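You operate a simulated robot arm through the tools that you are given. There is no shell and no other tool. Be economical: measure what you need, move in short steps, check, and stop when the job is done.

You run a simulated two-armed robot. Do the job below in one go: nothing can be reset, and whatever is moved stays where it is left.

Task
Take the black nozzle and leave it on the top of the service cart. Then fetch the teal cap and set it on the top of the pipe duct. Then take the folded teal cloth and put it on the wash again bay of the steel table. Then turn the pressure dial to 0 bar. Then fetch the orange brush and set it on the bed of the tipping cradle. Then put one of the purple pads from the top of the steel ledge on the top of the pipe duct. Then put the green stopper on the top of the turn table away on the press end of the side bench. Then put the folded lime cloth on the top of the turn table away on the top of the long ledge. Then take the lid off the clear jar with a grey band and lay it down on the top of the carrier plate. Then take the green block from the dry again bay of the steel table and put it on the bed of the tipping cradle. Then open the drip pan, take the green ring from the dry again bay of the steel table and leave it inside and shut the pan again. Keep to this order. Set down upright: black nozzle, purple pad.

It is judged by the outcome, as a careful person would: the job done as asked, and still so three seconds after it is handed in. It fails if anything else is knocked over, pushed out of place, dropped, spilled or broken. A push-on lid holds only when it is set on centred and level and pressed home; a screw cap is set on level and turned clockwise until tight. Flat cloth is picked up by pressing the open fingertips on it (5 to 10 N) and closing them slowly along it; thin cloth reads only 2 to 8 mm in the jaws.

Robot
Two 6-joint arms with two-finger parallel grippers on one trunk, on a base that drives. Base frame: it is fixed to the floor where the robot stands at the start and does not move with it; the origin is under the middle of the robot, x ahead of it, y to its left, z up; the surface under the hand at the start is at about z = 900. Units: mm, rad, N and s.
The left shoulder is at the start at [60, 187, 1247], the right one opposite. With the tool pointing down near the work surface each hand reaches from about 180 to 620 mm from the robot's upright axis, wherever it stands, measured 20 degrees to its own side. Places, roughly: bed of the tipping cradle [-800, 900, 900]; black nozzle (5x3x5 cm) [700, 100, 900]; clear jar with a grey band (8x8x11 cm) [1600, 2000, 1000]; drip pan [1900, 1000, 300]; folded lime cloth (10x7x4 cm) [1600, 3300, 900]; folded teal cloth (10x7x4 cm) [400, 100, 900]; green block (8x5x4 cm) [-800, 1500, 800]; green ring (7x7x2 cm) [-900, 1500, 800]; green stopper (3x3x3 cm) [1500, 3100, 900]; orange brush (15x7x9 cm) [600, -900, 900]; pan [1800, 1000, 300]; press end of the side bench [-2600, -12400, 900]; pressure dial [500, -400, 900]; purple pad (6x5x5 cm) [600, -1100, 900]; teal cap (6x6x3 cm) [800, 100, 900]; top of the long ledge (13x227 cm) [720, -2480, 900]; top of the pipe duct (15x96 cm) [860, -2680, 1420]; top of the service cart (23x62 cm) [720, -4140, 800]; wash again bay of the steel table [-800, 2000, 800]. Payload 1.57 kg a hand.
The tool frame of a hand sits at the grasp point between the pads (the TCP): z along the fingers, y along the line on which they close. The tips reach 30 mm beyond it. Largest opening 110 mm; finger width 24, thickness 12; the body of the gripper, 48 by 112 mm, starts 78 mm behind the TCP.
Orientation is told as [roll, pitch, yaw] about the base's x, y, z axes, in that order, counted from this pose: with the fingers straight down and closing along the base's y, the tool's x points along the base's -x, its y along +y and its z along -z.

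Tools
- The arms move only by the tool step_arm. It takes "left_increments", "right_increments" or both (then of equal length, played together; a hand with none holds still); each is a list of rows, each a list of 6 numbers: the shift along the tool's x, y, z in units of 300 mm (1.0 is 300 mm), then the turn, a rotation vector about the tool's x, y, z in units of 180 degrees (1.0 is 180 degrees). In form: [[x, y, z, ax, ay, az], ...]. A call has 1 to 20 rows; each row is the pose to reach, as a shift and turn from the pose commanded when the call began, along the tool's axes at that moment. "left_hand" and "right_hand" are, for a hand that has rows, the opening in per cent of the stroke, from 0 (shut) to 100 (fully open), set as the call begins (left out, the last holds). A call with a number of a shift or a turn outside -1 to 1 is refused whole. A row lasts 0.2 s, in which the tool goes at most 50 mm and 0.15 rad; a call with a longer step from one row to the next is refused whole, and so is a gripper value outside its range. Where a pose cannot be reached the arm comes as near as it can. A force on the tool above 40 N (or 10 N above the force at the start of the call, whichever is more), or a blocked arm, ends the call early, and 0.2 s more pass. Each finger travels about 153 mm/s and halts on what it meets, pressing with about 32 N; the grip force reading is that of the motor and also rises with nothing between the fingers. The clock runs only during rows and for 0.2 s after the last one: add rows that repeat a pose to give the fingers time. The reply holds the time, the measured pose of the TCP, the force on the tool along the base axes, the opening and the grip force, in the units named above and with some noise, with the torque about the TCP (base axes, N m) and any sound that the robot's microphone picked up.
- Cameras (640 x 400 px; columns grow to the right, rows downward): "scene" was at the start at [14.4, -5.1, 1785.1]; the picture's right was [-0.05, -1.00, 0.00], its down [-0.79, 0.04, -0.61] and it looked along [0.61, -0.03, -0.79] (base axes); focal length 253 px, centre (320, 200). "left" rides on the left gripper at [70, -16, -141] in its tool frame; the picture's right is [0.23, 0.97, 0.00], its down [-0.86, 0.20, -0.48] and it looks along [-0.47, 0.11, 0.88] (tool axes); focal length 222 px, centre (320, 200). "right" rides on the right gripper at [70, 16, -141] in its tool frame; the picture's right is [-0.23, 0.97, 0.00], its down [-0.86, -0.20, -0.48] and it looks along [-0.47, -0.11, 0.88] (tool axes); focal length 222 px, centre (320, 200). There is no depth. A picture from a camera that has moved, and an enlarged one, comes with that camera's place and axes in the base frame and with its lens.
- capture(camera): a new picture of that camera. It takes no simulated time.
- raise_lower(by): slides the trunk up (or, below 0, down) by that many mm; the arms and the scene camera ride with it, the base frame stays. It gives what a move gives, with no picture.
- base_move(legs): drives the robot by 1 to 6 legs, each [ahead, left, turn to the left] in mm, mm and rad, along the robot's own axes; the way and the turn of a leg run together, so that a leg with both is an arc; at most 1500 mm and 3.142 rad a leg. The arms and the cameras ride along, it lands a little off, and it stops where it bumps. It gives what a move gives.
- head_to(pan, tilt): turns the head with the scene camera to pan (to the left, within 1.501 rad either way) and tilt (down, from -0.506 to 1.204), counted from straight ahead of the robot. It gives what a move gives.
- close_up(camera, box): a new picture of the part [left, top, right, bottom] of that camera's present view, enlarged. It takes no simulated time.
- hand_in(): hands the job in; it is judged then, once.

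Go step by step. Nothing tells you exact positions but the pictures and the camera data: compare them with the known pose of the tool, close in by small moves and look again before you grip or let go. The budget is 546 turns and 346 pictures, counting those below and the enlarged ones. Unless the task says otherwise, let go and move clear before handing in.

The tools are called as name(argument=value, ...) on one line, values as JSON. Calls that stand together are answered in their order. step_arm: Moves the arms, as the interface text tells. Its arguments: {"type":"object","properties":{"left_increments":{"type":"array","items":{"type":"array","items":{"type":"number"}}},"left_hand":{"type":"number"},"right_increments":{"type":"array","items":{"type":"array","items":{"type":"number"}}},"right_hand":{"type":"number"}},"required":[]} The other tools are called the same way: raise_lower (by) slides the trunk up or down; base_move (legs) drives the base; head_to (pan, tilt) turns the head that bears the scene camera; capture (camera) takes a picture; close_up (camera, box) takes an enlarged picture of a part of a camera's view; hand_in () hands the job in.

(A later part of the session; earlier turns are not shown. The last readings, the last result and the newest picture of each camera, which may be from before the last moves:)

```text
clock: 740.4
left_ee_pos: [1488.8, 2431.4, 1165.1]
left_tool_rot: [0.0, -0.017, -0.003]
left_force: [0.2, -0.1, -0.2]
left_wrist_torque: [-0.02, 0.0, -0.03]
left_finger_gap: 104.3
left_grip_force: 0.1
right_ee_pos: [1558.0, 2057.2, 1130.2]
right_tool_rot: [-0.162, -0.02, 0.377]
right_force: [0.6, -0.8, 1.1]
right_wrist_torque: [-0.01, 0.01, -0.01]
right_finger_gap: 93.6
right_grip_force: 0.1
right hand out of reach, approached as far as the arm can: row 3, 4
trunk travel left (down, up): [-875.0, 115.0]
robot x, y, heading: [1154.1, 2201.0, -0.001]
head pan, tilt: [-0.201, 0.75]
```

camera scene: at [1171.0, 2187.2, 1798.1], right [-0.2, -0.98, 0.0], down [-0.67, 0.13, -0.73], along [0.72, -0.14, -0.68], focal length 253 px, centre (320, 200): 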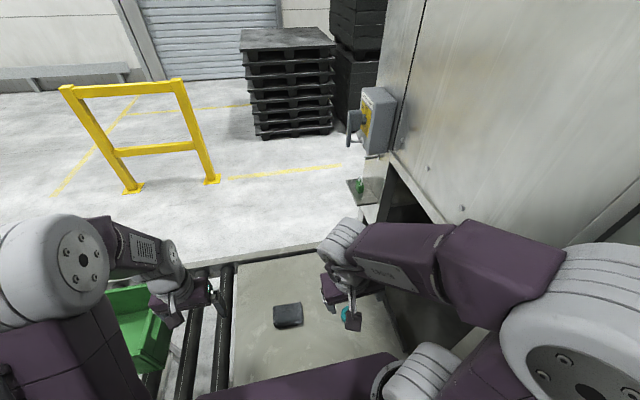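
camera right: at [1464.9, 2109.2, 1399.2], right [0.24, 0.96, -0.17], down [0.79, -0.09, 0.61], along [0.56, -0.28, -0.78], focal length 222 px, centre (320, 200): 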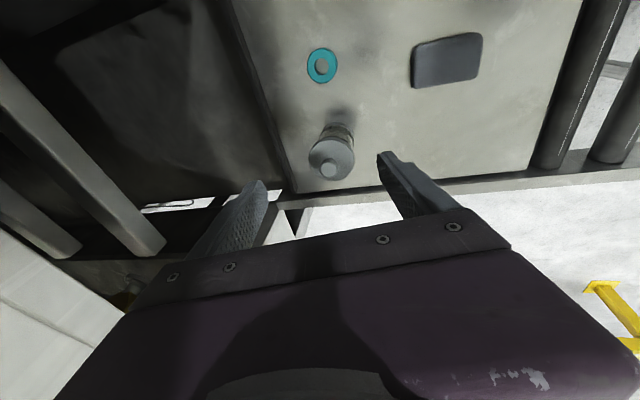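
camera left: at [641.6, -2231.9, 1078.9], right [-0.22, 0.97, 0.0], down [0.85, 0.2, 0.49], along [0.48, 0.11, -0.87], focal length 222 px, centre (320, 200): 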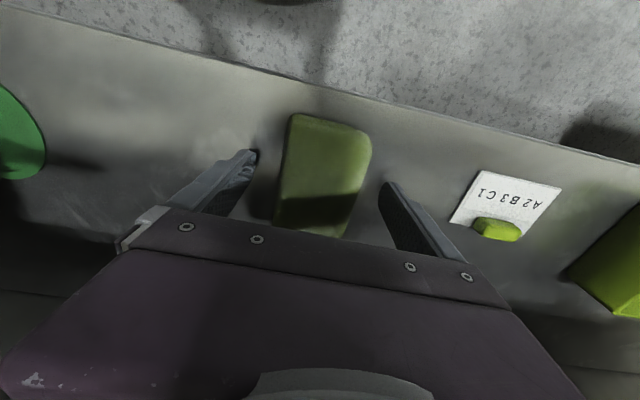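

My commands may have drifted from the measured pose while clipped. A tiny trunk move resets that; then I level the right hand properly.

raise_lower(by=5)

step_arm(right_increments=[[0, 0, 0, -0.013, 0.002, 0.03], [0, 0, 0, -0.026, 0.003, 0.06], [0, 0, 0, -0.039, 0.005, 0.09], [0, 0, 0, -0.0516, 0.0064, 0.12], [0, 0, 0, -0.0516, 0.0064, 0.12]])

```text
clock: 741.0
left_ee_pos: [1488.2, 2432.3, 1169.9]
left_tool_rot: [0.002, -0.018, -0.002]
left_force: [0.0, -0.1, -0.4]
left_wrist_torque: [0.04, 0.0, -0.04]
left_finger_gap: 104.5
left_grip_force: 0.0
right_ee_pos: [1558.1, 2057.9, 1136.2]
right_tool_rot: [-0.161, -0.02, 0.374]
right_force: [-0.8, -0.5, 0.0]
right_wrist_torque: [0.06, 0.02, -0.01]
right_finger_gap: 93.3
right_grip_force: 0.0
trunk travel left (down, up): [-880.0, 110.0]
robot x, y, heading: [1146.6, 2205.9, 0.001]
head pan, tilt: [-0.201, 0.75]
```

```text
clock: 742.1
left_ee_pos: [1488.0, 2429.4, 1170.1]
left_tool_rot: [0.003, -0.019, 0.0]
left_force: [-0.6, -0.3, -0.3]
left_wrist_torque: [0.03, -0.01, 0.01]
left_finger_gap: 104.5
left_grip_force: 0.1
right_ee_pos: [1517.5, 1961.8, 1089.1]
right_tool_rot: [-0.067, -0.06, 0.015]
right_force: [0.8, -0.1, 0.2]
right_wrist_torque: [-0.03, 0.02, -0.03]
right_finger_gap: 93.3
right_grip_force: 0.1
right hand out of reach, approached as far as the arm can: row 1, 2, 3, 4, 5
trunk travel left (down, up): [-880.0, 110.0]
robot x, y, heading: [1151.4, 2203.1, 0.006]
head pan, tilt: [-0.201, 0.75]
```

head_to(pan=-0.6, tilt=0.75)

capture(camera="scene")

```text
clock: 743.0
left_ee_pos: [1488.7, 2432.9, 1169.1]
left_tool_rot: [0.003, -0.017, -0.002]
left_force: [0.2, -0.6, 0.5]
left_wrist_torque: [-0.03, -0.02, -0.02]
left_finger_gap: 104.3
left_grip_force: 0.1
right_ee_pos: [1518.8, 1963.7, 1088.8]
right_tool_rot: [-0.071, -0.061, 0.016]
right_force: [0.1, 0.2, 0.3]
right_wrist_torque: [-0.01, -0.06, -0.02]
right_finger_gap: 93.3
right_grip_force: 0.1
trunk travel left (down, up): [-880.0, 110.0]
robot x, y, heading: [1149.3, 2201.5, -0.001]
head pan, tilt: [-0.6, 0.75]
```

```text
173 pictures are left
camera scene: at [1157.5, 2157.9, 1803.2], right [-0.56, -0.83, 0.0], down [-0.56, 0.38, -0.73], along [0.6, -0.41, -0.68], focal length 253 px, centre (320, 200)
```

scene: 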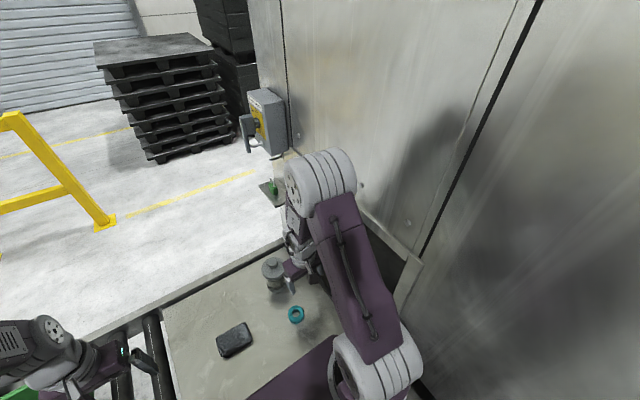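

The right arm is folded with the elbow forward and limited there, so I'll use the left arm for the lid. First I bring the right hand back to its tucked position.

raise_lower(by=-5)

step_arm(right_increments=[[0.07, 0.06, -0.11, 0, 0, 0], [0.14, 0.12, -0.22, 0, 0, 0], [0.21, 0.19, -0.34, 0, 0, 0], [0.28, 0.26, -0.46, 0, 0, 0], [0.363, 0.33, -0.577, 0, 0, 0]])

capture(camera="scene")

```text
clock: 743.6
left_ee_pos: [1489.3, 2432.7, 1164.8]
left_tool_rot: [0.001, -0.019, -0.001]
left_force: [0.8, 0.1, -0.2]
left_wrist_torque: [-0.03, -0.02, 0.02]
left_finger_gap: 104.4
left_grip_force: 0.0
right_ee_pos: [1518.7, 1964.1, 1085.2]
right_tool_rot: [-0.072, -0.059, 0.017]
right_force: [0.1, -0.4, -0.6]
right_wrist_torque: [0.0, 0.01, 0.01]
right_finger_gap: 93.5
right_grip_force: 0.0
trunk travel left (down, up): [-875.0, 115.0]
robot x, y, heading: [1149.4, 2203.0, 0.002]
head pan, tilt: [-0.6, 0.75]
```

```text
clock: 744.8
left_ee_pos: [1487.6, 2432.0, 1164.6]
left_tool_rot: [0.002, -0.019, -0.003]
left_force: [-1.0, 0.5, 0.8]
left_wrist_torque: [0.05, -0.05, -0.03]
left_finger_gap: 104.5
left_grip_force: 0.1
right_ee_pos: [1410.2, 2078.1, 1210.5]
right_tool_rot: [-0.121, -0.114, 0.019]
right_force: [0.2, 0.2, -0.7]
right_wrist_torque: [0.06, -0.02, -0.02]
right_finger_gap: 93.2
right_grip_force: 0.1
right hand out of reach, approached as far as the arm can: row 2, 3, 4, 5
trunk travel left (down, up): [-875.0, 115.0]
robot x, y, heading: [1150.0, 2208.6, 0.002]
head pan, tilt: [-0.6, 0.75]
```

```text
172 pictures are left
camera scene: at [1154.9, 2157.8, 1798.2], right [-0.56, -0.83, 0.0], down [-0.56, 0.38, -0.73], along [0.61, -0.41, -0.68], focal length 253 px, centre (320, 200)
```

scene: 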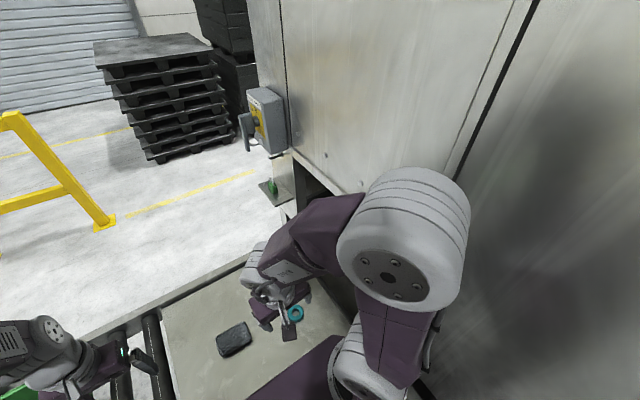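

Now I shift slightly and turn right by 0.5 rad, so the left hand can reach the jar.

base_move(legs=[[0, 30, 0], [0, 0, -0.5]])

head_to(pan=0.1, tilt=0.75)

capture(camera="scene")

capture(camera="left")

```text
clock: 747.0
left_ee_pos: [1555.8, 2273.8, 1164.4]
left_tool_rot: [0.002, -0.017, -0.499]
left_force: [-0.4, 0.8, -0.7]
left_wrist_torque: [0.04, -0.01, -0.02]
left_finger_gap: 104.5
left_grip_force: 0.1
right_ee_pos: [1318.7, 1998.8, 1210.4]
right_tool_rot: [-0.121, -0.112, -0.477]
right_force: [0.7, 1.0, 0.7]
right_wrist_torque: [0.02, -0.02, 0.02]
right_finger_gap: 93.5
right_grip_force: 0.0
trunk travel left (down, up): [-875.0, 115.0]
robot x, y, heading: [1146.9, 2236.7, -0.497]
head pan, tilt: [-0.6, 0.75]
```

```text
clock: 748.1
left_ee_pos: [1555.6, 2273.6, 1165.0]
left_tool_rot: [0.002, -0.017, -0.497]
left_force: [0.8, -0.4, -0.1]
left_wrist_torque: [0.0, 0.02, 0.0]
left_finger_gap: 104.3
left_grip_force: 0.0
right_ee_pos: [1318.3, 1998.3, 1210.7]
right_tool_rot: [-0.12, -0.112, -0.477]
right_force: [-0.2, 0.5, -0.2]
right_wrist_torque: [0.0, 0.03, -0.01]
right_finger_gap: 93.6
right_grip_force: 0.0
trunk travel left (down, up): [-875.0, 115.0]
robot x, y, heading: [1148.1, 2238.2, -0.495]
head pan, tilt: [0.099, 0.75]
```

```text
171 pictures are left
camera scene: at [1172.4, 2230.4, 1798.1], right [-0.39, -0.92, 0.0], down [-0.63, 0.26, -0.73], along [0.67, -0.28, -0.68], focal length 253 px, centre (320, 200)
```

scene: 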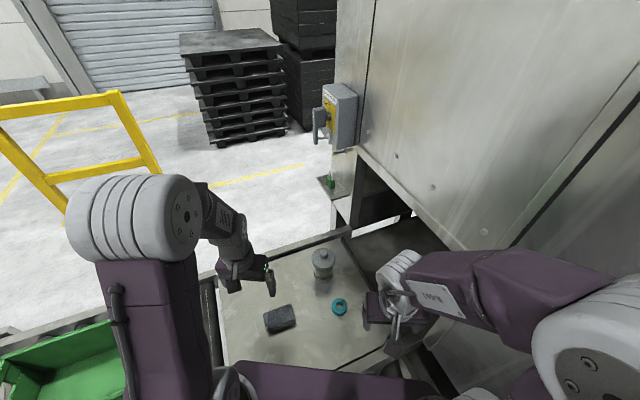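

```text
170 pictures are left
camera left: at [1484.6, 2292.9, 1305.8], right [0.26, 0.96, 0.0], down [0.84, -0.23, 0.49], along [0.48, -0.13, -0.87], focal length 222 px, centre (320, 200)
```

left: 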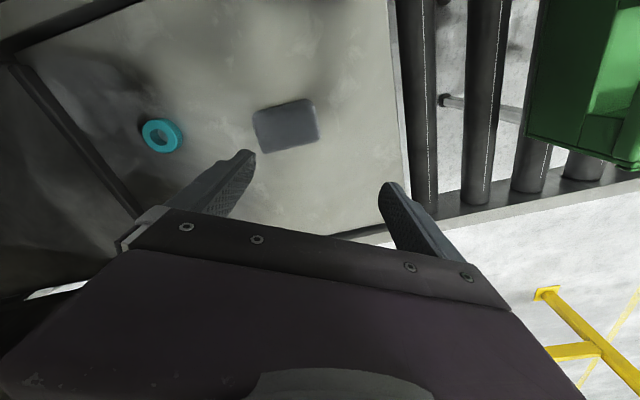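

The jar lid is at about [1645, 2020]. I move the left hand above it.

step_arm(left_increments=[[-0.1, -0.09, 0, 0, 0, 0], [-0.2, -0.18, 0, 0, 0, 0], [-0.3, -0.27, 0, 0, 0, 0], [-0.4, -0.36, 0, 0, 0, 0], [-0.5, -0.45, 0, 0, 0, 0], [-0.6, -0.54, 0, 0, 0, 0], [-0.675, -0.6, 0, 0, 0, 0]], left_hand=60)

capture(camera="left")

close_up(camera="scene", box=[220, 200, 400, 340])

```text
clock: 749.7
left_ee_pos: [1646.0, 2016.3, 1166.7]
left_tool_rot: [0.003, -0.017, -0.497]
left_force: [0.6, 0.3, -0.5]
left_wrist_torque: [0.01, 0.0, 0.0]
left_finger_gap: 66.0
left_grip_force: 0.0
right_ee_pos: [1319.7, 1997.7, 1208.4]
right_tool_rot: [-0.119, -0.111, -0.477]
right_force: [0.7, -0.5, -0.2]
right_wrist_torque: [0.04, 0.01, 0.0]
right_finger_gap: 93.8
right_grip_force: 0.0
trunk travel left (down, up): [-875.0, 115.0]
robot x, y, heading: [1147.4, 2233.9, -0.492]
head pan, tilt: [0.099, 0.75]
```

```text
169 pictures are left
camera left: at [1575.7, 2036.9, 1308.0], right [0.26, 0.96, 0.0], down [0.84, -0.23, 0.49], along [0.47, -0.13, -0.87], focal length 222 px, centre (320, 200)
```

left: 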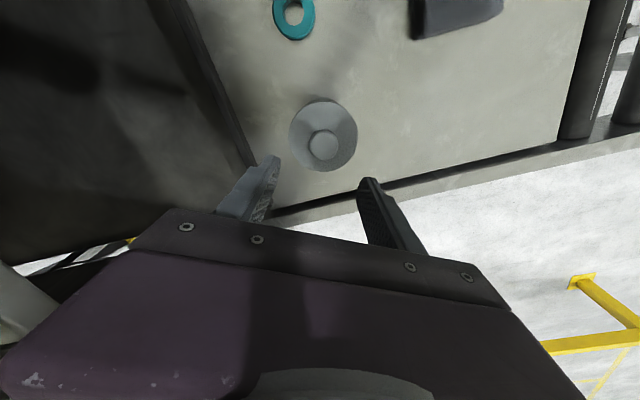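

```text
2.86 times, centred on (310, 270) of scene
camera zoom: at [1173.4, 2229.4, 1798.1], right [-0.38, -0.92, 0.0], down [-0.63, 0.26, -0.73], along [0.67, -0.28, -0.68], focal length 723 px, centre (349, 0)
```

zoom: 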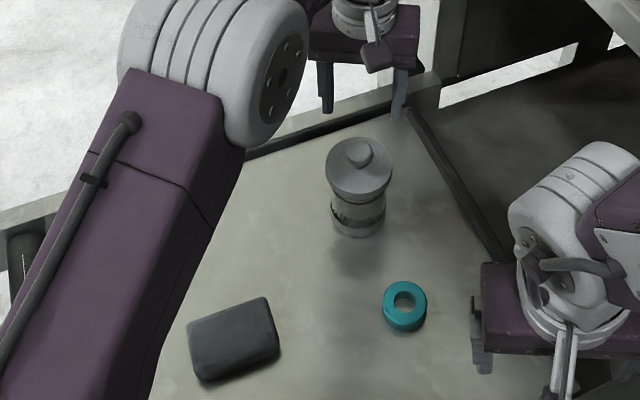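

The knob is at about [1644, 2020, 1054]. I descend to just above it and check.

step_arm(left_increments=[[0.012, 0.008, 0.1, 0, 0, 0], [0.012, 0.008, 0.2, 0, 0, 0], [0.012, 0.008, 0.26, 0, 0, 0]])

capture(camera="left")

close_up(camera="scene", box=[270, 200, 380, 290])

```text
clock: 750.5
left_ee_pos: [1645.0, 2021.6, 1088.7]
left_tool_rot: [0.001, -0.017, -0.495]
left_force: [-0.1, -0.1, 0.4]
left_wrist_torque: [0.02, 0.0, -0.03]
left_finger_gap: 66.1
left_grip_force: 0.0
right_ee_pos: [1317.9, 1999.2, 1210.9]
right_tool_rot: [-0.119, -0.111, -0.476]
right_force: [-0.3, 0.0, 0.1]
right_wrist_torque: [0.0, -0.01, 0.01]
right_finger_gap: 93.6
right_grip_force: 0.1
trunk travel left (down, up): [-875.0, 115.0]
robot x, y, heading: [1151.1, 2235.4, -0.504]
head pan, tilt: [0.099, 0.75]
```

```text
167 pictures are left
camera left: at [1574.5, 2040.9, 1230.0], right [0.26, 0.96, 0.0], down [0.84, -0.23, 0.49], along [0.48, -0.13, -0.87], focal length 222 px, centre (320, 200)
```

left: 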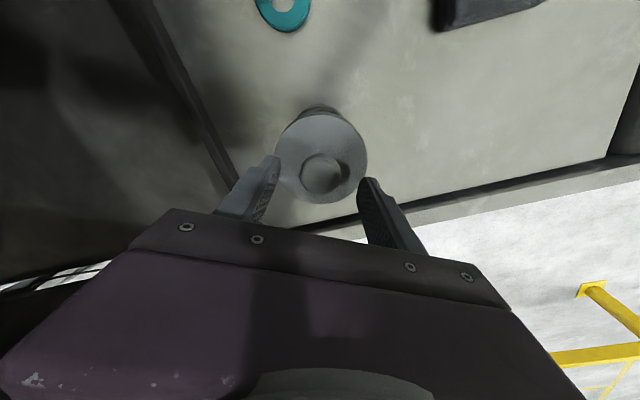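

```text
4.44 times, centred on (325, 245) of scene
camera zoom: at [1172.8, 2230.5, 1798.2], right [-0.38, -0.92, 0.0], down [-0.63, 0.26, -0.73], along [0.67, -0.28, -0.68], focal length 1124 px, centre (298, 0)
```

zoom: 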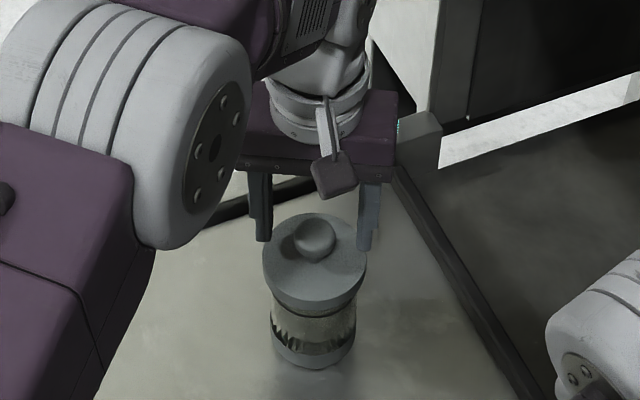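

step_arm(left_increments=[[-0.009, 0.003, 0.02, 0, 0, 0], [-0.009, 0.003, 0.04, 0, 0, 0], [-0.009, 0.003, 0.05, 0, 0, 0]], left_hand=52)

capture(camera="left")

close_up(camera="scene", box=[270, 200, 380, 290])

```text
clock: 751.3
left_ee_pos: [1650.0, 2020.9, 1075.4]
left_tool_rot: [0.002, -0.017, -0.498]
left_force: [0.3, -0.7, -0.2]
left_wrist_torque: [0.0, 0.01, 0.02]
left_finger_gap: 57.3
left_grip_force: 0.1
right_ee_pos: [1319.1, 1998.4, 1209.6]
right_tool_rot: [-0.119, -0.112, -0.476]
right_force: [-0.1, 0.9, -0.3]
right_wrist_torque: [-0.01, 0.0, 0.02]
right_finger_gap: 93.2
right_grip_force: 0.1
trunk travel left (down, up): [-875.0, 115.0]
robot x, y, heading: [1148.3, 2234.5, -0.496]
head pan, tilt: [0.099, 0.75]
```

```text
165 pictures are left
camera left: at [1579.0, 2041.0, 1215.5], right [0.26, 0.96, 0.0], down [0.84, -0.23, 0.49], along [0.48, -0.13, -0.87], focal length 222 px, centre (320, 200)
```

left: 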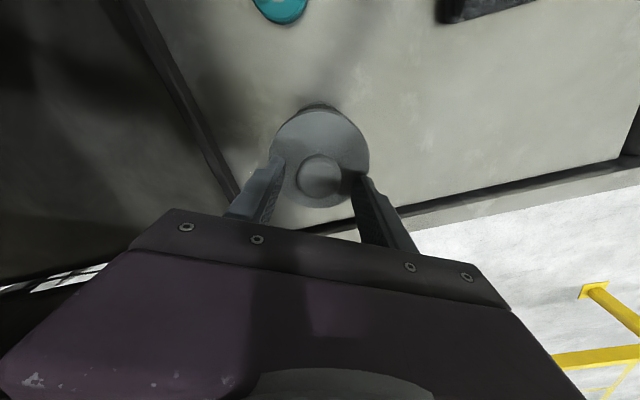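

```text
4.44 times, centred on (325, 245) of scene
camera zoom: at [1172.2, 2230.8, 1798.2], right [-0.38, -0.92, 0.0], down [-0.63, 0.26, -0.73], along [0.68, -0.28, -0.68], focal length 1124 px, centre (298, 0)
```

zoom: 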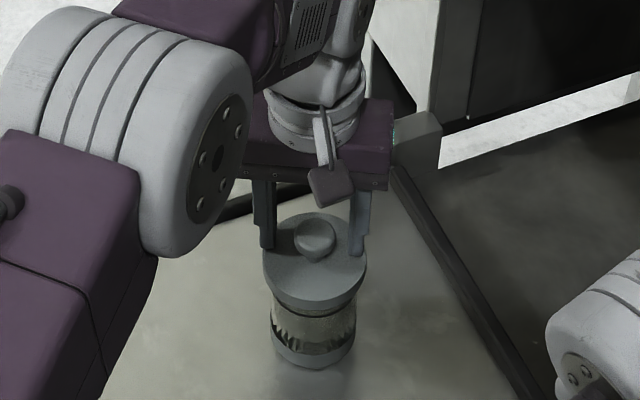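

step_arm(left_increments=[[0, 0, 0.008, 0, 0, 0], [0, 0, 0.016, 0, 0, 0], [0, 0, 0.02, 0, 0, 0]])

```text
clock: 752.1
left_ee_pos: [1650.0, 2021.3, 1073.9]
left_tool_rot: [0.0, -0.029, -0.498]
left_force: [6.4, -0.1, 37.3]
left_wrist_torque: [0.19, 0.13, 0.05]
left_finger_gap: 57.1
left_grip_force: 0.0
right_ee_pos: [1316.0, 2000.5, 1211.4]
right_tool_rot: [-0.12, -0.114, -0.477]
right_force: [0.0, -0.1, -0.3]
right_wrist_torque: [0.02, -0.02, 0.02]
right_finger_gap: 93.7
right_grip_force: 0.0
trunk travel left (down, up): [-875.0, 115.0]
robot x, y, heading: [1145.1, 2235.0, -0.49]
head pan, tilt: [0.099, 0.75]
```

The tips touched the lid top (z≈1044). I ease up a few millimetres and close on the knob.

step_arm(left_increments=[[0, 0, -0.012, 0, 0, 0], [0, 0, -0.024, 0, 0, 0], [0, 0, -0.024, 0, 0, 0]])

step_arm(left_increments=[[0, 0, 0, 0, 0, 0], [0, 0, 0, 0, 0, 0], [0, 0, 0, 0, 0, 0]], left_hand=0)

close_up(camera="scene", box=[270, 200, 380, 290])

```text
clock: 752.9
left_ee_pos: [1648.5, 2022.4, 1074.4]
left_tool_rot: [0.004, -0.012, -0.497]
left_force: [0.8, 0.4, -1.0]
left_wrist_torque: [-0.02, 0.0, -0.01]
left_finger_gap: 57.3
left_grip_force: 0.0
right_ee_pos: [1318.2, 1998.0, 1209.1]
right_tool_rot: [-0.121, -0.112, -0.476]
right_force: [-0.5, -0.6, 0.6]
right_wrist_torque: [0.03, -0.02, 0.03]
right_finger_gap: 93.8
right_grip_force: 0.0
trunk travel left (down, up): [-875.0, 115.0]
robot x, y, heading: [1147.4, 2235.2, -0.492]
head pan, tilt: [0.099, 0.75]
```

```text
clock: 753.7
left_ee_pos: [1650.4, 2020.6, 1076.6]
left_tool_rot: [0.003, -0.018, -0.498]
left_force: [0.7, -0.5, -0.1]
left_wrist_torque: [0.01, -0.01, -0.01]
left_finger_gap: 29.1
left_grip_force: 32.2
right_ee_pos: [1318.4, 1997.7, 1209.8]
right_tool_rot: [-0.119, -0.111, -0.476]
right_force: [0.1, -0.2, 0.5]
right_wrist_torque: [-0.02, -0.01, 0.02]
right_finger_gap: 93.3
right_grip_force: 0.0
trunk travel left (down, up): [-875.0, 115.0]
robot x, y, heading: [1149.3, 2235.1, -0.494]
head pan, tilt: [0.099, 0.75]
heard: snap
```

```text
4.44 times, centred on (325, 245) of scene
camera zoom: at [1172.4, 2230.5, 1798.1], right [-0.38, -0.92, 0.0], down [-0.63, 0.26, -0.73], along [0.68, -0.28, -0.68], focal length 1124 px, centre (298, 0)
```

zoom: 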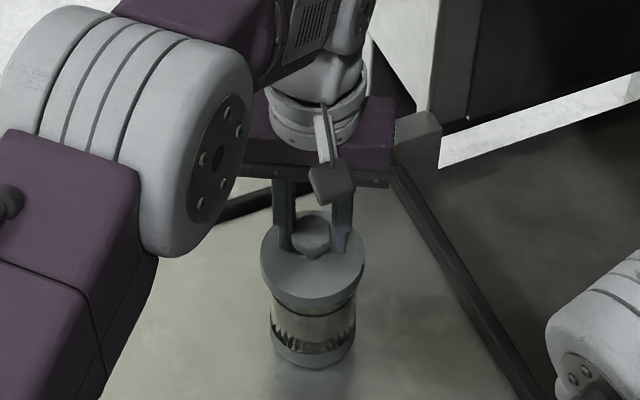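

I heard a snap: the lid probably came loose. I raise it slowly by 10 mm and look whether the jar stays.

step_arm(left_increments=[[0, 0, -0.008, 0, 0, 0], [0, 0, -0.016, 0, 0, 0], [0, 0, -0.024, 0, 0, 0], [0, 0, -0.034, 0, 0, 0]])

close_up(camera="scene", box=[270, 200, 380, 290])

```text
clock: 754.7
left_ee_pos: [1649.4, 2022.6, 1086.7]
left_tool_rot: [0.001, -0.016, -0.497]
left_force: [0.3, 0.4, -0.2]
left_wrist_torque: [0.01, -0.03, 0.01]
left_finger_gap: 28.8
left_grip_force: 31.6
right_ee_pos: [1317.9, 1999.7, 1210.2]
right_tool_rot: [-0.122, -0.112, -0.476]
right_force: [0.6, 0.0, 0.0]
right_wrist_torque: [0.0, 0.0, -0.01]
right_finger_gap: 93.5
right_grip_force: 0.1
trunk travel left (down, up): [-875.0, 115.0]
robot x, y, heading: [1147.1, 2238.1, -0.493]
head pan, tilt: [0.099, 0.75]
```

```text
4.44 times, centred on (325, 245) of scene
camera zoom: at [1172.6, 2230.7, 1798.1], right [-0.38, -0.92, 0.0], down [-0.63, 0.26, -0.73], along [0.68, -0.28, -0.68], focal length 1124 px, centre (298, 0)
```

zoom: 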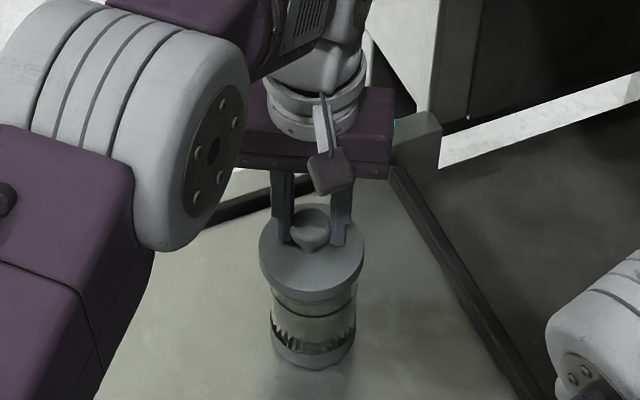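

The lid is off and the jar stays in place. I lift the lid clear and carry it to a free spot on the plate at about [1645, 2165].

step_arm(left_increments=[[0, 0, -0.1, 0, 0, 0], [0, 0, -0.22, 0, 0, 0], [0.08, 0.14, -0.22, 0, 0, 0], [0.16, 0.28, -0.22, 0, 0, 0], [0.239, 0.413, -0.22, 0, 0, 0]])

capture(camera="left")

close_up(camera="scene", box=[220, 190, 400, 340])

```text
clock: 755.9
left_ee_pos: [1643.8, 2166.9, 1154.4]
left_tool_rot: [0.002, -0.018, -0.497]
left_force: [-0.4, -0.1, -0.3]
left_wrist_torque: [0.01, 0.0, -0.01]
left_finger_gap: 28.7
left_grip_force: 32.0
right_ee_pos: [1318.3, 1999.4, 1210.3]
right_tool_rot: [-0.122, -0.112, -0.478]
right_force: [0.7, 0.7, -0.1]
right_wrist_torque: [-0.05, 0.0, -0.05]
right_finger_gap: 93.7
right_grip_force: 0.2
trunk travel left (down, up): [-875.0, 115.0]
robot x, y, heading: [1148.9, 2236.8, -0.498]
head pan, tilt: [0.099, 0.75]
```

```text
161 pictures are left
camera left: at [1573.0, 2186.0, 1295.0], right [0.27, 0.96, 0.0], down [0.84, -0.23, 0.49], along [0.48, -0.13, -0.87], focal length 222 px, centre (320, 200)
```

left: 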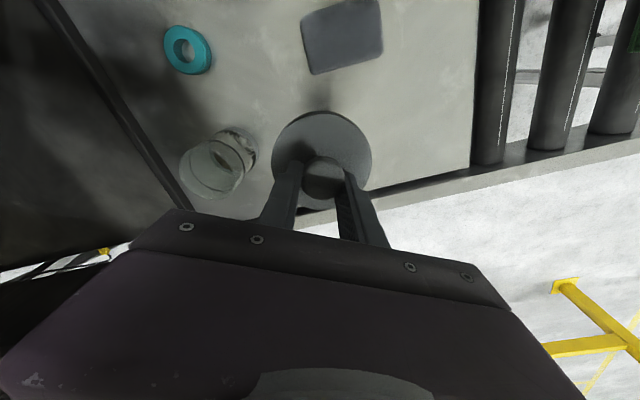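

```text
2.67 times, centred on (310, 265) of scene
camera zoom: at [1171.9, 2232.3, 1798.1], right [-0.38, -0.92, 0.0], down [-0.63, 0.26, -0.73], along [0.68, -0.28, -0.68], focal length 675 px, centre (347, 27)
```

zoom: 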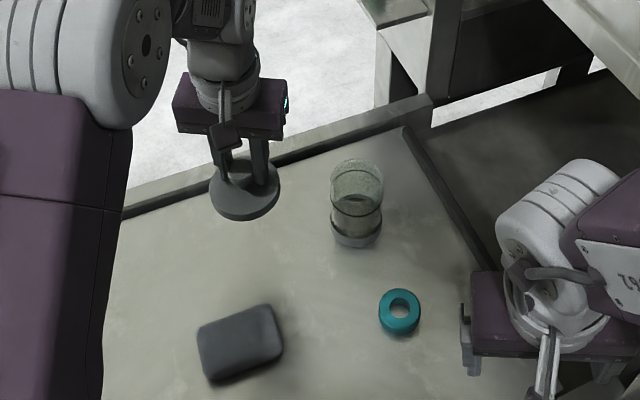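

step_arm(left_increments=[[0, 0, 0.12, 0, 0, 0], [0, 0, 0.24, 0, 0, 0], [0, 0, 0.36, 0, 0, 0], [0, 0, 0.46, 0, 0, 0]])

capture(camera="left")

close_up(camera="scene", box=[220, 190, 400, 340])

```text
clock: 756.9
left_ee_pos: [1648.2, 2164.9, 1011.5]
left_tool_rot: [0.002, -0.017, -0.497]
left_force: [0.8, -0.4, -0.8]
left_wrist_torque: [0.01, -0.02, -0.02]
left_finger_gap: 29.0
left_grip_force: 32.0
right_ee_pos: [1319.2, 1997.8, 1211.1]
right_tool_rot: [-0.12, -0.112, -0.475]
right_force: [-0.4, -0.9, 0.2]
right_wrist_torque: [0.01, 0.0, 0.02]
right_finger_gap: 93.6
right_grip_force: 0.0
trunk travel left (down, up): [-875.0, 115.0]
robot x, y, heading: [1147.0, 2236.9, -0.495]
head pan, tilt: [0.099, 0.75]
```

```text
159 pictures are left
camera left: at [1577.0, 2184.3, 1152.8], right [0.26, 0.96, 0.0], down [0.84, -0.23, 0.49], along [0.47, -0.13, -0.87], focal length 222 px, centre (320, 200)
```

left: 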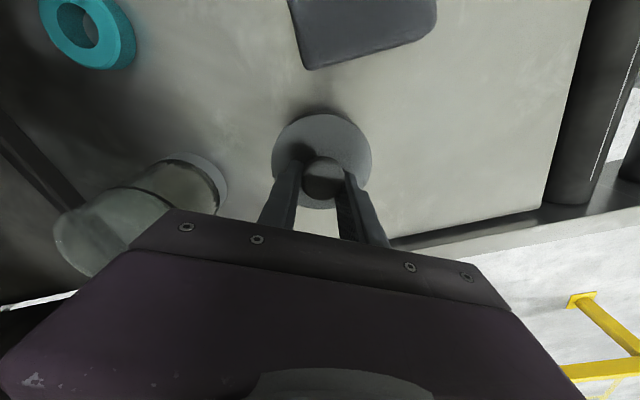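

```text
2.67 times, centred on (310, 265) of scene
camera zoom: at [1173.8, 2230.1, 1798.2], right [-0.38, -0.92, 0.0], down [-0.63, 0.26, -0.73], along [0.67, -0.28, -0.68], focal length 675 px, centre (347, 27)
```

zoom: 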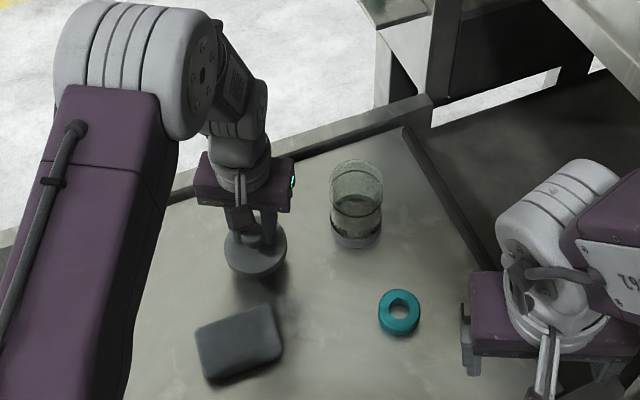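

step_arm(left_increments=[[0, 0, 0.02, 0, 0, 0], [0, 0, 0.04, 0, 0, 0], [0, 0, 0.05, 0, 0, 0]])

close_up(camera="left", box=[220, 80, 420, 230])

```text
clock: 757.7
left_ee_pos: [1646.7, 2165.5, 997.6]
left_tool_rot: [0.001, -0.017, -0.498]
left_force: [-0.1, 0.6, -1.0]
left_wrist_torque: [0.03, 0.0, 0.06]
left_finger_gap: 29.6
left_grip_force: 31.8
right_ee_pos: [1319.0, 1998.9, 1210.6]
right_tool_rot: [-0.12, -0.11, -0.474]
right_force: [0.3, -0.3, -1.2]
right_wrist_torque: [0.0, -0.01, 0.05]
right_finger_gap: 93.7
right_grip_force: 0.1
trunk travel left (down, up): [-875.0, 115.0]
robot x, y, heading: [1149.1, 2235.9, -0.486]
head pan, tilt: [0.099, 0.75]
```

```text
2.67 times, centred on (320, 155) of left
camera zoom: at [1576.0, 2184.0, 1138.9], right [0.26, 0.96, 0.0], down [0.84, -0.23, 0.49], along [0.48, -0.13, -0.87], focal length 592 px, centre (320, 320)
```

zoom: 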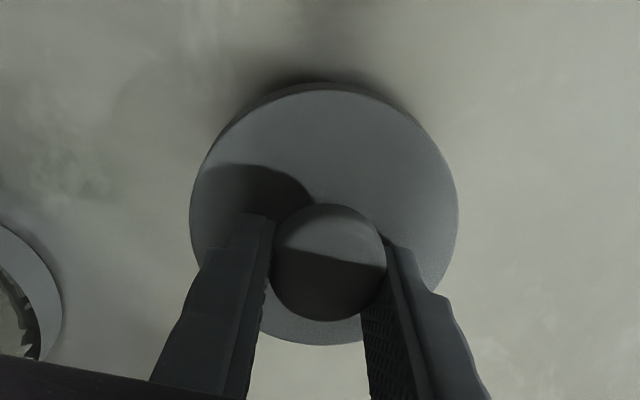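

step_arm(left_increments=[[0, 0, 0.008, 0, 0, 0], [0, 0, 0.016, 0, 0, 0], [0, 0, 0.02, 0, 0, 0]])

```text
clock: 758.5
left_ee_pos: [1646.9, 2165.0, 993.3]
left_tool_rot: [0.002, -0.018, -0.497]
left_force: [0.3, 0.9, 0.8]
left_wrist_torque: [0.01, -0.01, -0.02]
left_finger_gap: 29.5
left_grip_force: 32.1
right_ee_pos: [1319.0, 1999.0, 1210.0]
right_tool_rot: [-0.119, -0.112, -0.476]
right_force: [0.3, 0.1, 0.4]
right_wrist_torque: [-0.03, -0.01, -0.01]
right_finger_gap: 93.6
right_grip_force: 0.0
trunk travel left (down, up): [-875.0, 115.0]
robot x, y, heading: [1150.3, 2235.7, -0.492]
head pan, tilt: [0.099, 0.75]
```

step_arm(left_increments=[[0, 0, 0.008, 0, 0, 0], [0, 0, 0.016, 0, 0, 0], [0, 0, 0.024, 0, 0, 0]])

```text
clock: 759.3
left_ee_pos: [1647.8, 2163.8, 984.8]
left_tool_rot: [0.001, -0.018, -0.498]
left_force: [0.0, 0.6, -1.4]
left_wrist_torque: [0.02, 0.01, -0.01]
left_finger_gap: 29.7
left_grip_force: 31.9
right_ee_pos: [1320.1, 1997.9, 1209.7]
right_tool_rot: [-0.121, -0.112, -0.477]
right_force: [0.1, 0.1, -0.8]
right_wrist_torque: [0.05, 0.03, -0.04]
right_finger_gap: 93.5
right_grip_force: 0.0
trunk travel left (down, up): [-875.0, 115.0]
robot x, y, heading: [1146.6, 2234.7, -0.5]
head pan, tilt: [0.099, 0.75]
```

step_arm(left_increments=[[0, 0, 0.008, 0, 0, 0], [0, 0, 0.016, 0, 0, 0], [0, 0, 0.024, 0, 0, 0]])

close_up(camera="left", box=[220, 80, 420, 230])

```text
clock: 760.1
left_ee_pos: [1647.6, 2162.8, 979.2]
left_tool_rot: [0.002, -0.017, -0.497]
left_force: [-0.3, -0.5, 0.3]
left_wrist_torque: [-0.02, 0.01, -0.02]
left_finger_gap: 29.4
left_grip_force: 31.8
right_ee_pos: [1319.7, 1998.6, 1209.4]
right_tool_rot: [-0.12, -0.112, -0.477]
right_force: [-0.5, 0.9, -1.1]
right_wrist_torque: [0.03, 0.04, -0.02]
right_finger_gap: 93.6
right_grip_force: 0.0
trunk travel left (down, up): [-875.0, 115.0]
robot x, y, heading: [1146.9, 2237.2, -0.494]
head pan, tilt: [0.099, 0.75]
```

```text
2.67 times, centred on (320, 155) of left
camera zoom: at [1576.8, 2183.0, 1119.1], right [0.26, 0.96, 0.0], down [0.84, -0.23, 0.49], along [0.48, -0.13, -0.87], focal length 592 px, centre (320, 320)
```

zoom: 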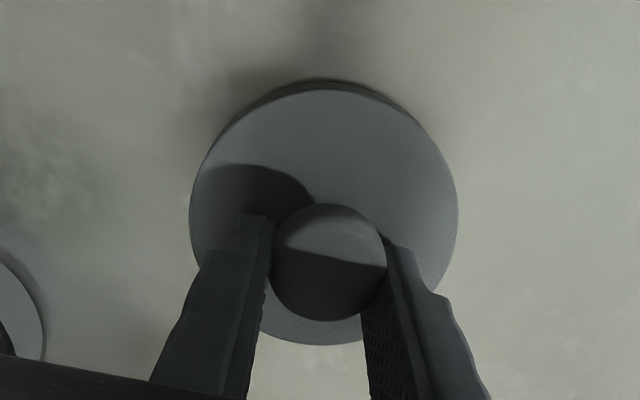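

step_arm(left_increments=[[0, 0, 0.007, 0, 0, 0], [0, 0, 0.014, 0, 0, 0], [0, 0, 0.02, 0, 0, 0]])

```text
clock: 760.9
left_ee_pos: [1647.8, 2162.9, 975.7]
left_tool_rot: [0.003, -0.023, -0.498]
left_force: [-0.1, -2.8, 21.9]
left_wrist_torque: [0.38, 0.63, 0.09]
left_finger_gap: 29.3
left_grip_force: 32.6
right_ee_pos: [1316.6, 1997.4, 1210.9]
right_tool_rot: [-0.119, -0.114, -0.478]
right_force: [0.7, -1.3, 0.4]
right_wrist_torque: [-0.01, 0.0, -0.02]
right_finger_gap: 93.6
right_grip_force: 0.0
trunk travel left (down, up): [-875.0, 115.0]
robot x, y, heading: [1150.0, 2235.1, -0.494]
head pan, tilt: [0.099, 0.75]
```

The lid touches the plate. I ease up slightly, open, rise and check.

step_arm(left_increments=[[0, 0, -0.008, 0, 0, 0], [0, 0, -0.01, 0, 0, 0]])

step_arm(left_increments=[[0, 0, 0, 0, 0, 0], [0, 0, 0, 0, 0, 0], [0, 0, -0.06, 0, 0, 0], [0, 0, -0.18, 0, 0, 0], [0, 0, -0.33, 0, 0, 0], [0, 0, -0.48, 0, 0, 0], [0, 0, -0.63, 0, 0, 0]], left_hand=55)

capture(camera="left")

close_up(camera="scene", box=[220, 190, 400, 340])

```text
clock: 761.5
left_ee_pos: [1646.9, 2165.2, 975.4]
left_tool_rot: [0.001, -0.015, -0.499]
left_force: [0.3, -1.1, 4.8]
left_wrist_torque: [-0.11, -0.15, -0.05]
left_finger_gap: 29.6
left_grip_force: 32.1
right_ee_pos: [1317.6, 1998.3, 1210.0]
right_tool_rot: [-0.121, -0.111, -0.476]
right_force: [0.0, -0.1, -0.5]
right_wrist_torque: [0.02, -0.02, 0.0]
right_finger_gap: 93.5
right_grip_force: 0.0
trunk travel left (down, up): [-875.0, 115.0]
robot x, y, heading: [1149.5, 2239.3, -0.488]
head pan, tilt: [0.099, 0.75]
```

```text
clock: 763.1
left_ee_pos: [1642.1, 2166.2, 1164.9]
left_tool_rot: [0.002, -0.019, -0.498]
left_force: [-0.2, -0.1, -0.3]
left_wrist_torque: [0.0, -0.02, 0.01]
left_finger_gap: 60.2
left_grip_force: 0.1
right_ee_pos: [1318.0, 1999.7, 1209.7]
right_tool_rot: [-0.121, -0.114, -0.478]
right_force: [-0.5, 0.1, -0.7]
right_wrist_torque: [0.01, 0.0, 0.0]
right_finger_gap: 93.4
right_grip_force: 0.0
trunk travel left (down, up): [-875.0, 115.0]
robot x, y, heading: [1149.6, 2231.6, -0.488]
head pan, tilt: [0.099, 0.75]
```

```text
155 pictures are left
camera left: at [1571.3, 2185.2, 1306.4], right [0.27, 0.96, 0.0], down [0.84, -0.23, 0.49], along [0.48, -0.13, -0.87], focal length 222 px, centre (320, 200)
```

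left: 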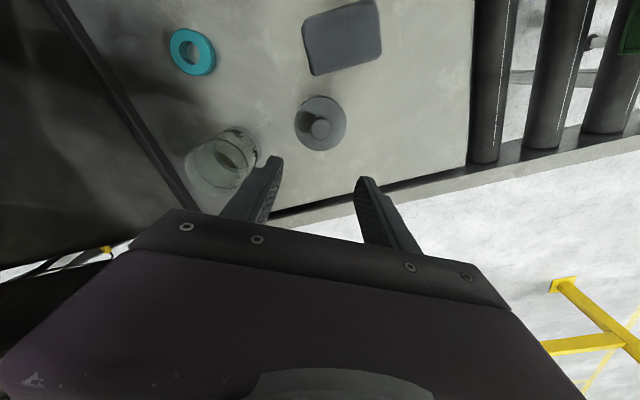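

```text
2.67 times, centred on (310, 265) of scene
camera zoom: at [1171.2, 2231.2, 1798.1], right [-0.38, -0.92, 0.0], down [-0.63, 0.26, -0.73], along [0.68, -0.28, -0.68], focal length 675 px, centre (347, 27)
```

zoom: 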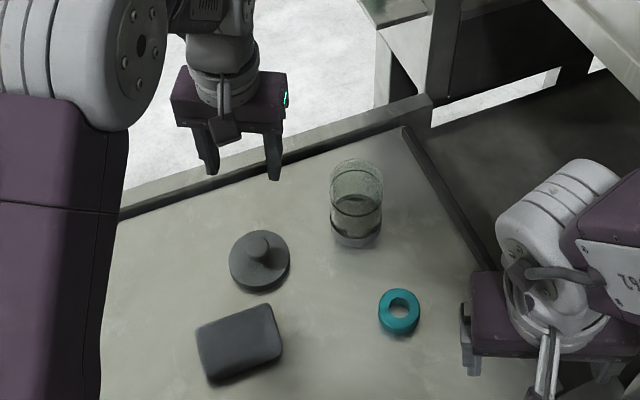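

The lid lies flat on the plate and the jar stands open. Next is the green block: I retract, turn, back out and drive to the steel table.

step_arm(left_increments=[[0.12, 0.08, 0, 0, 0, 0], [0.24, 0.16, 0, 0, 0, 0], [0.36, 0.24, 0, 0, 0, 0], [0.48, 0.3, 0, 0, 0, 0]])

base_move(legs=[[0, 0, 0.49], [-1280, 0, 0], [0, -560, 0], [0, 0, 3.14]])

head_to(pan=0.2, tilt=0.75)

capture(camera="scene")

```text
clock: 764.1
left_ee_pos: [1558.9, 2312.7, 1162.3]
left_tool_rot: [0.003, -0.017, -0.495]
left_force: [-0.9, -0.2, -0.4]
left_wrist_torque: [-0.02, 0.01, 0.01]
left_finger_gap: 60.5
left_grip_force: 0.1
right_ee_pos: [1317.7, 1999.8, 1210.6]
right_tool_rot: [-0.122, -0.113, -0.477]
right_force: [0.3, 0.0, -0.3]
right_wrist_torque: [0.03, -0.01, 0.0]
right_finger_gap: 93.5
right_grip_force: 0.0
trunk travel left (down, up): [-875.0, 115.0]
robot x, y, heading: [1148.6, 2236.6, -0.494]
head pan, tilt: [0.099, 0.75]
```

```text
clock: 782.1
left_ee_pos: [-478.6, 1425.9, 1161.9]
left_tool_rot: [0.001, -0.019, 3.114]
left_force: [0.0, -1.0, -0.2]
left_wrist_torque: [0.0, -0.01, 0.03]
left_finger_gap: 60.4
left_grip_force: 0.1
right_ee_pos: [-404.0, 1816.2, 1209.3]
right_tool_rot: [-0.12, -0.112, 3.137]
right_force: [0.3, 1.4, -0.5]
right_wrist_torque: [0.0, -0.02, 0.02]
right_finger_gap: 93.7
right_grip_force: 0.1
trunk travel left (down, up): [-875.0, 115.0]
robot x, y, heading: [-146.3, 1679.5, 3.119]
head pan, tilt: [0.099, 0.75]
```

```text
clock: 782.8
left_ee_pos: [-477.4, 1425.7, 1162.3]
left_tool_rot: [0.001, -0.016, 3.114]
left_force: [0.8, 0.1, -0.3]
left_wrist_torque: [-0.03, 0.0, 0.04]
left_finger_gap: 60.4
left_grip_force: 0.0
right_ee_pos: [-403.3, 1815.6, 1210.4]
right_tool_rot: [-0.121, -0.112, 3.136]
right_force: [-0.3, -0.6, 0.2]
right_wrist_torque: [0.02, -0.02, 0.0]
right_finger_gap: 93.8
right_grip_force: 0.1
trunk travel left (down, up): [-875.0, 115.0]
robot x, y, heading: [-143.5, 1681.9, 3.115]
head pan, tilt: [0.201, 0.75]
```

```text
153 pictures are left
camera scene: at [-167.5, 1663.2, 1798.1], right [-0.17, 0.98, 0.0], down [0.67, 0.12, -0.73], along [-0.72, -0.13, -0.68], focal length 253 px, centre (320, 200)
```

scene: 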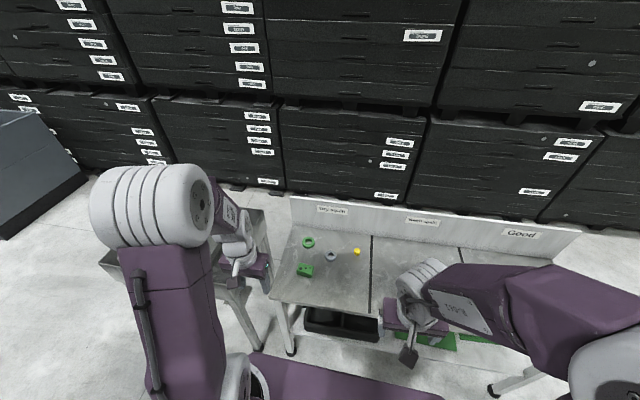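

The block is at about [-760, 1488] and the ring at about [-922, 1462]. I drive in and bring the left hand over the block.

base_move(legs=[[130, 35, 0.026]])

step_arm(left_increments=[[-0.12, -0.08, 0, 0, 0, 0], [-0.24, -0.16, 0, 0, 0, 0], [-0.36, -0.24, 0, 0, 0, 0], [-0.42, -0.32, 0.05, 0, 0, 0], [-0.42, -0.34, 0.1, 0, 0, 0]])

capture(camera="left")

close_up(camera="scene", box=[230, 200, 400, 340])

```text
clock: 784.1
left_ee_pos: [-598.3, 1385.6, 1163.0]
left_tool_rot: [0.002, -0.019, 3.136]
left_force: [-0.2, 1.2, -0.2]
left_wrist_torque: [0.0, 0.03, 0.0]
left_finger_gap: 60.3
left_grip_force: 0.1
right_ee_pos: [-533.0, 1776.9, 1211.0]
right_tool_rot: [-0.121, -0.113, -3.126]
right_force: [0.5, 0.0, 0.3]
right_wrist_torque: [-0.03, 0.01, -0.01]
right_finger_gap: 93.2
right_grip_force: 0.1
trunk travel left (down, up): [-875.0, 115.0]
robot x, y, heading: [-272.0, 1647.7, 3.138]
head pan, tilt: [0.201, 0.75]
```

```text
clock: 785.3
left_ee_pos: [-728.1, 1488.8, 1133.1]
left_tool_rot: [0.001, -0.017, 3.137]
left_force: [0.5, -0.2, 0.2]
left_wrist_torque: [0.03, 0.01, 0.0]
left_finger_gap: 60.4
left_grip_force: 0.0
right_ee_pos: [-536.4, 1776.4, 1210.1]
right_tool_rot: [-0.12, -0.112, -3.127]
right_force: [0.2, 0.0, -0.3]
right_wrist_torque: [-0.01, -0.03, 0.01]
right_finger_gap: 93.6
right_grip_force: 0.0
trunk travel left (down, up): [-875.0, 115.0]
robot x, y, heading: [-270.5, 1648.3, 3.142]
head pan, tilt: [0.201, 0.75]
```

```text
152 pictures are left
camera left: at [-655.3, 1504.1, 1273.9], right [0.22, -0.97, 0.0], down [-0.85, -0.2, 0.49], along [-0.48, -0.11, -0.87], focal length 222 px, centre (320, 200)
```

left: 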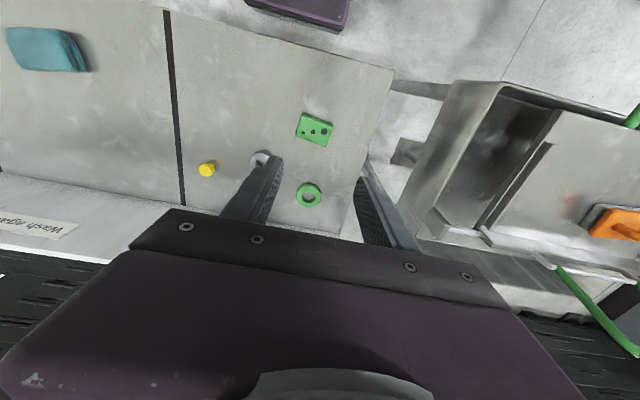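

```text
2.86 times, centred on (315, 270) of scene
camera zoom: at [-295.6, 1629.8, 1798.2], right [-0.2, 0.98, 0.0], down [0.67, 0.13, -0.73], along [-0.72, -0.14, -0.68], focal length 723 px, centre (334, 0)
```

zoom: 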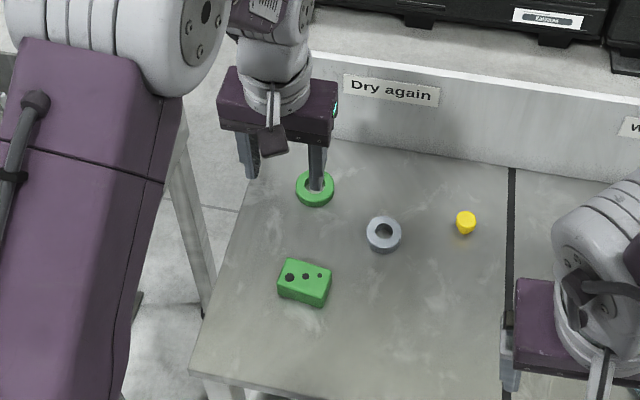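

The block's short side (5 cm) runs along x, so I turn the hand about -1.5 rad over it and descend partway.

step_arm(left_increments=[[-0.01, 0, 0.03, 0, 0, 0.0433], [-0.02, 0, 0.06, 0, 0, 0.0866], [-0.03, 0, 0.1, 0, 0, 0.1299], [-0.04, -0.01, 0.14, 0, 0, 0.1732], [-0.05, -0.01, 0.18, 0, 0, 0.2165], [-0.06, -0.01, 0.22, 0, 0, 0.2598], [-0.07, -0.02, 0.26, 0, 0, 0.3031], [-0.083, -0.02, 0.3, 0, 0, 0.3464], [-0.083, -0.02, 0.34, 0, 0, 0.3897], [-0.083, -0.02, 0.38, 0, 0, 0.433], [-0.083, -0.02, 0.42, 0, 0, 0.476]], left_hand=80)

capture(camera="left")

```text
clock: 787.7
left_ee_pos: [-754.6, 1493.2, 1008.7]
left_tool_rot: [0.017, 0.0, 1.641]
left_force: [-0.3, -0.4, 0.1]
left_wrist_torque: [-0.01, -0.01, -0.01]
left_finger_gap: 88.1
left_grip_force: 0.1
right_ee_pos: [-535.8, 1776.7, 1209.9]
right_tool_rot: [-0.122, -0.112, -3.127]
right_force: [0.9, 0.6, 0.6]
right_wrist_torque: [-0.02, -0.02, 0.0]
right_finger_gap: 93.7
right_grip_force: 0.0
trunk travel left (down, up): [-875.0, 115.0]
robot x, y, heading: [-275.6, 1647.3, 3.138]
head pan, tilt: [0.201, 0.75]
```

```text
150 pictures are left
camera left: at [-730.7, 1424.7, 1149.7], right [-0.96, -0.29, 0.02], down [-0.25, 0.84, 0.48], along [-0.15, 0.46, -0.88], focal length 222 px, centre (320, 200)
```

left: 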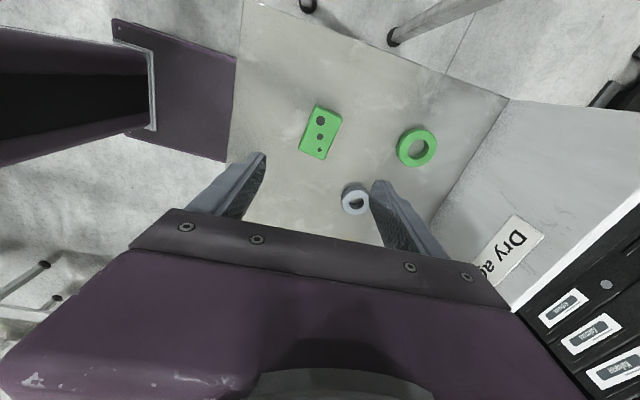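

step_arm(left_increments=[[0, 0, 0.12, 0, 0, 0.025], [0, 0, 0.26, 0, 0, 0.047], [0, 0, 0.4, 0, 0, 0.047], [0, 0, 0.52, 0, 0, 0.047], [0, 0, 0.6, 0, 0, 0.047], [0, 0, 0.63, 0, 0, 0.047]])

capture(camera="left")

```text
clock: 789.1
left_ee_pos: [-754.7, 1494.5, 818.3]
left_tool_rot: [0.018, 0.003, 1.494]
left_force: [1.5, 0.5, -0.2]
left_wrist_torque: [0.02, -0.02, 0.02]
left_finger_gap: 87.8
left_grip_force: 0.0
right_ee_pos: [-536.4, 1776.3, 1209.6]
right_tool_rot: [-0.12, -0.111, -3.127]
right_force: [-0.2, -0.2, 0.0]
right_wrist_torque: [0.02, 0.0, -0.01]
right_finger_gap: 93.6
right_grip_force: 0.1
trunk travel left (down, up): [-875.0, 115.0]
robot x, y, heading: [-274.8, 1649.5, 3.142]
head pan, tilt: [0.201, 0.75]
```

```text
149 pictures are left
camera left: at [-742.8, 1423.3, 960.2], right [-0.99, -0.15, 0.02], down [-0.12, 0.87, 0.48], along [-0.09, 0.47, -0.88], focal length 222 px, centre (320, 200)
```

left: 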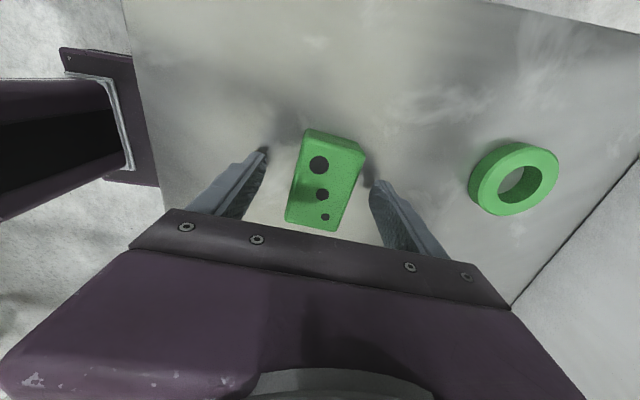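

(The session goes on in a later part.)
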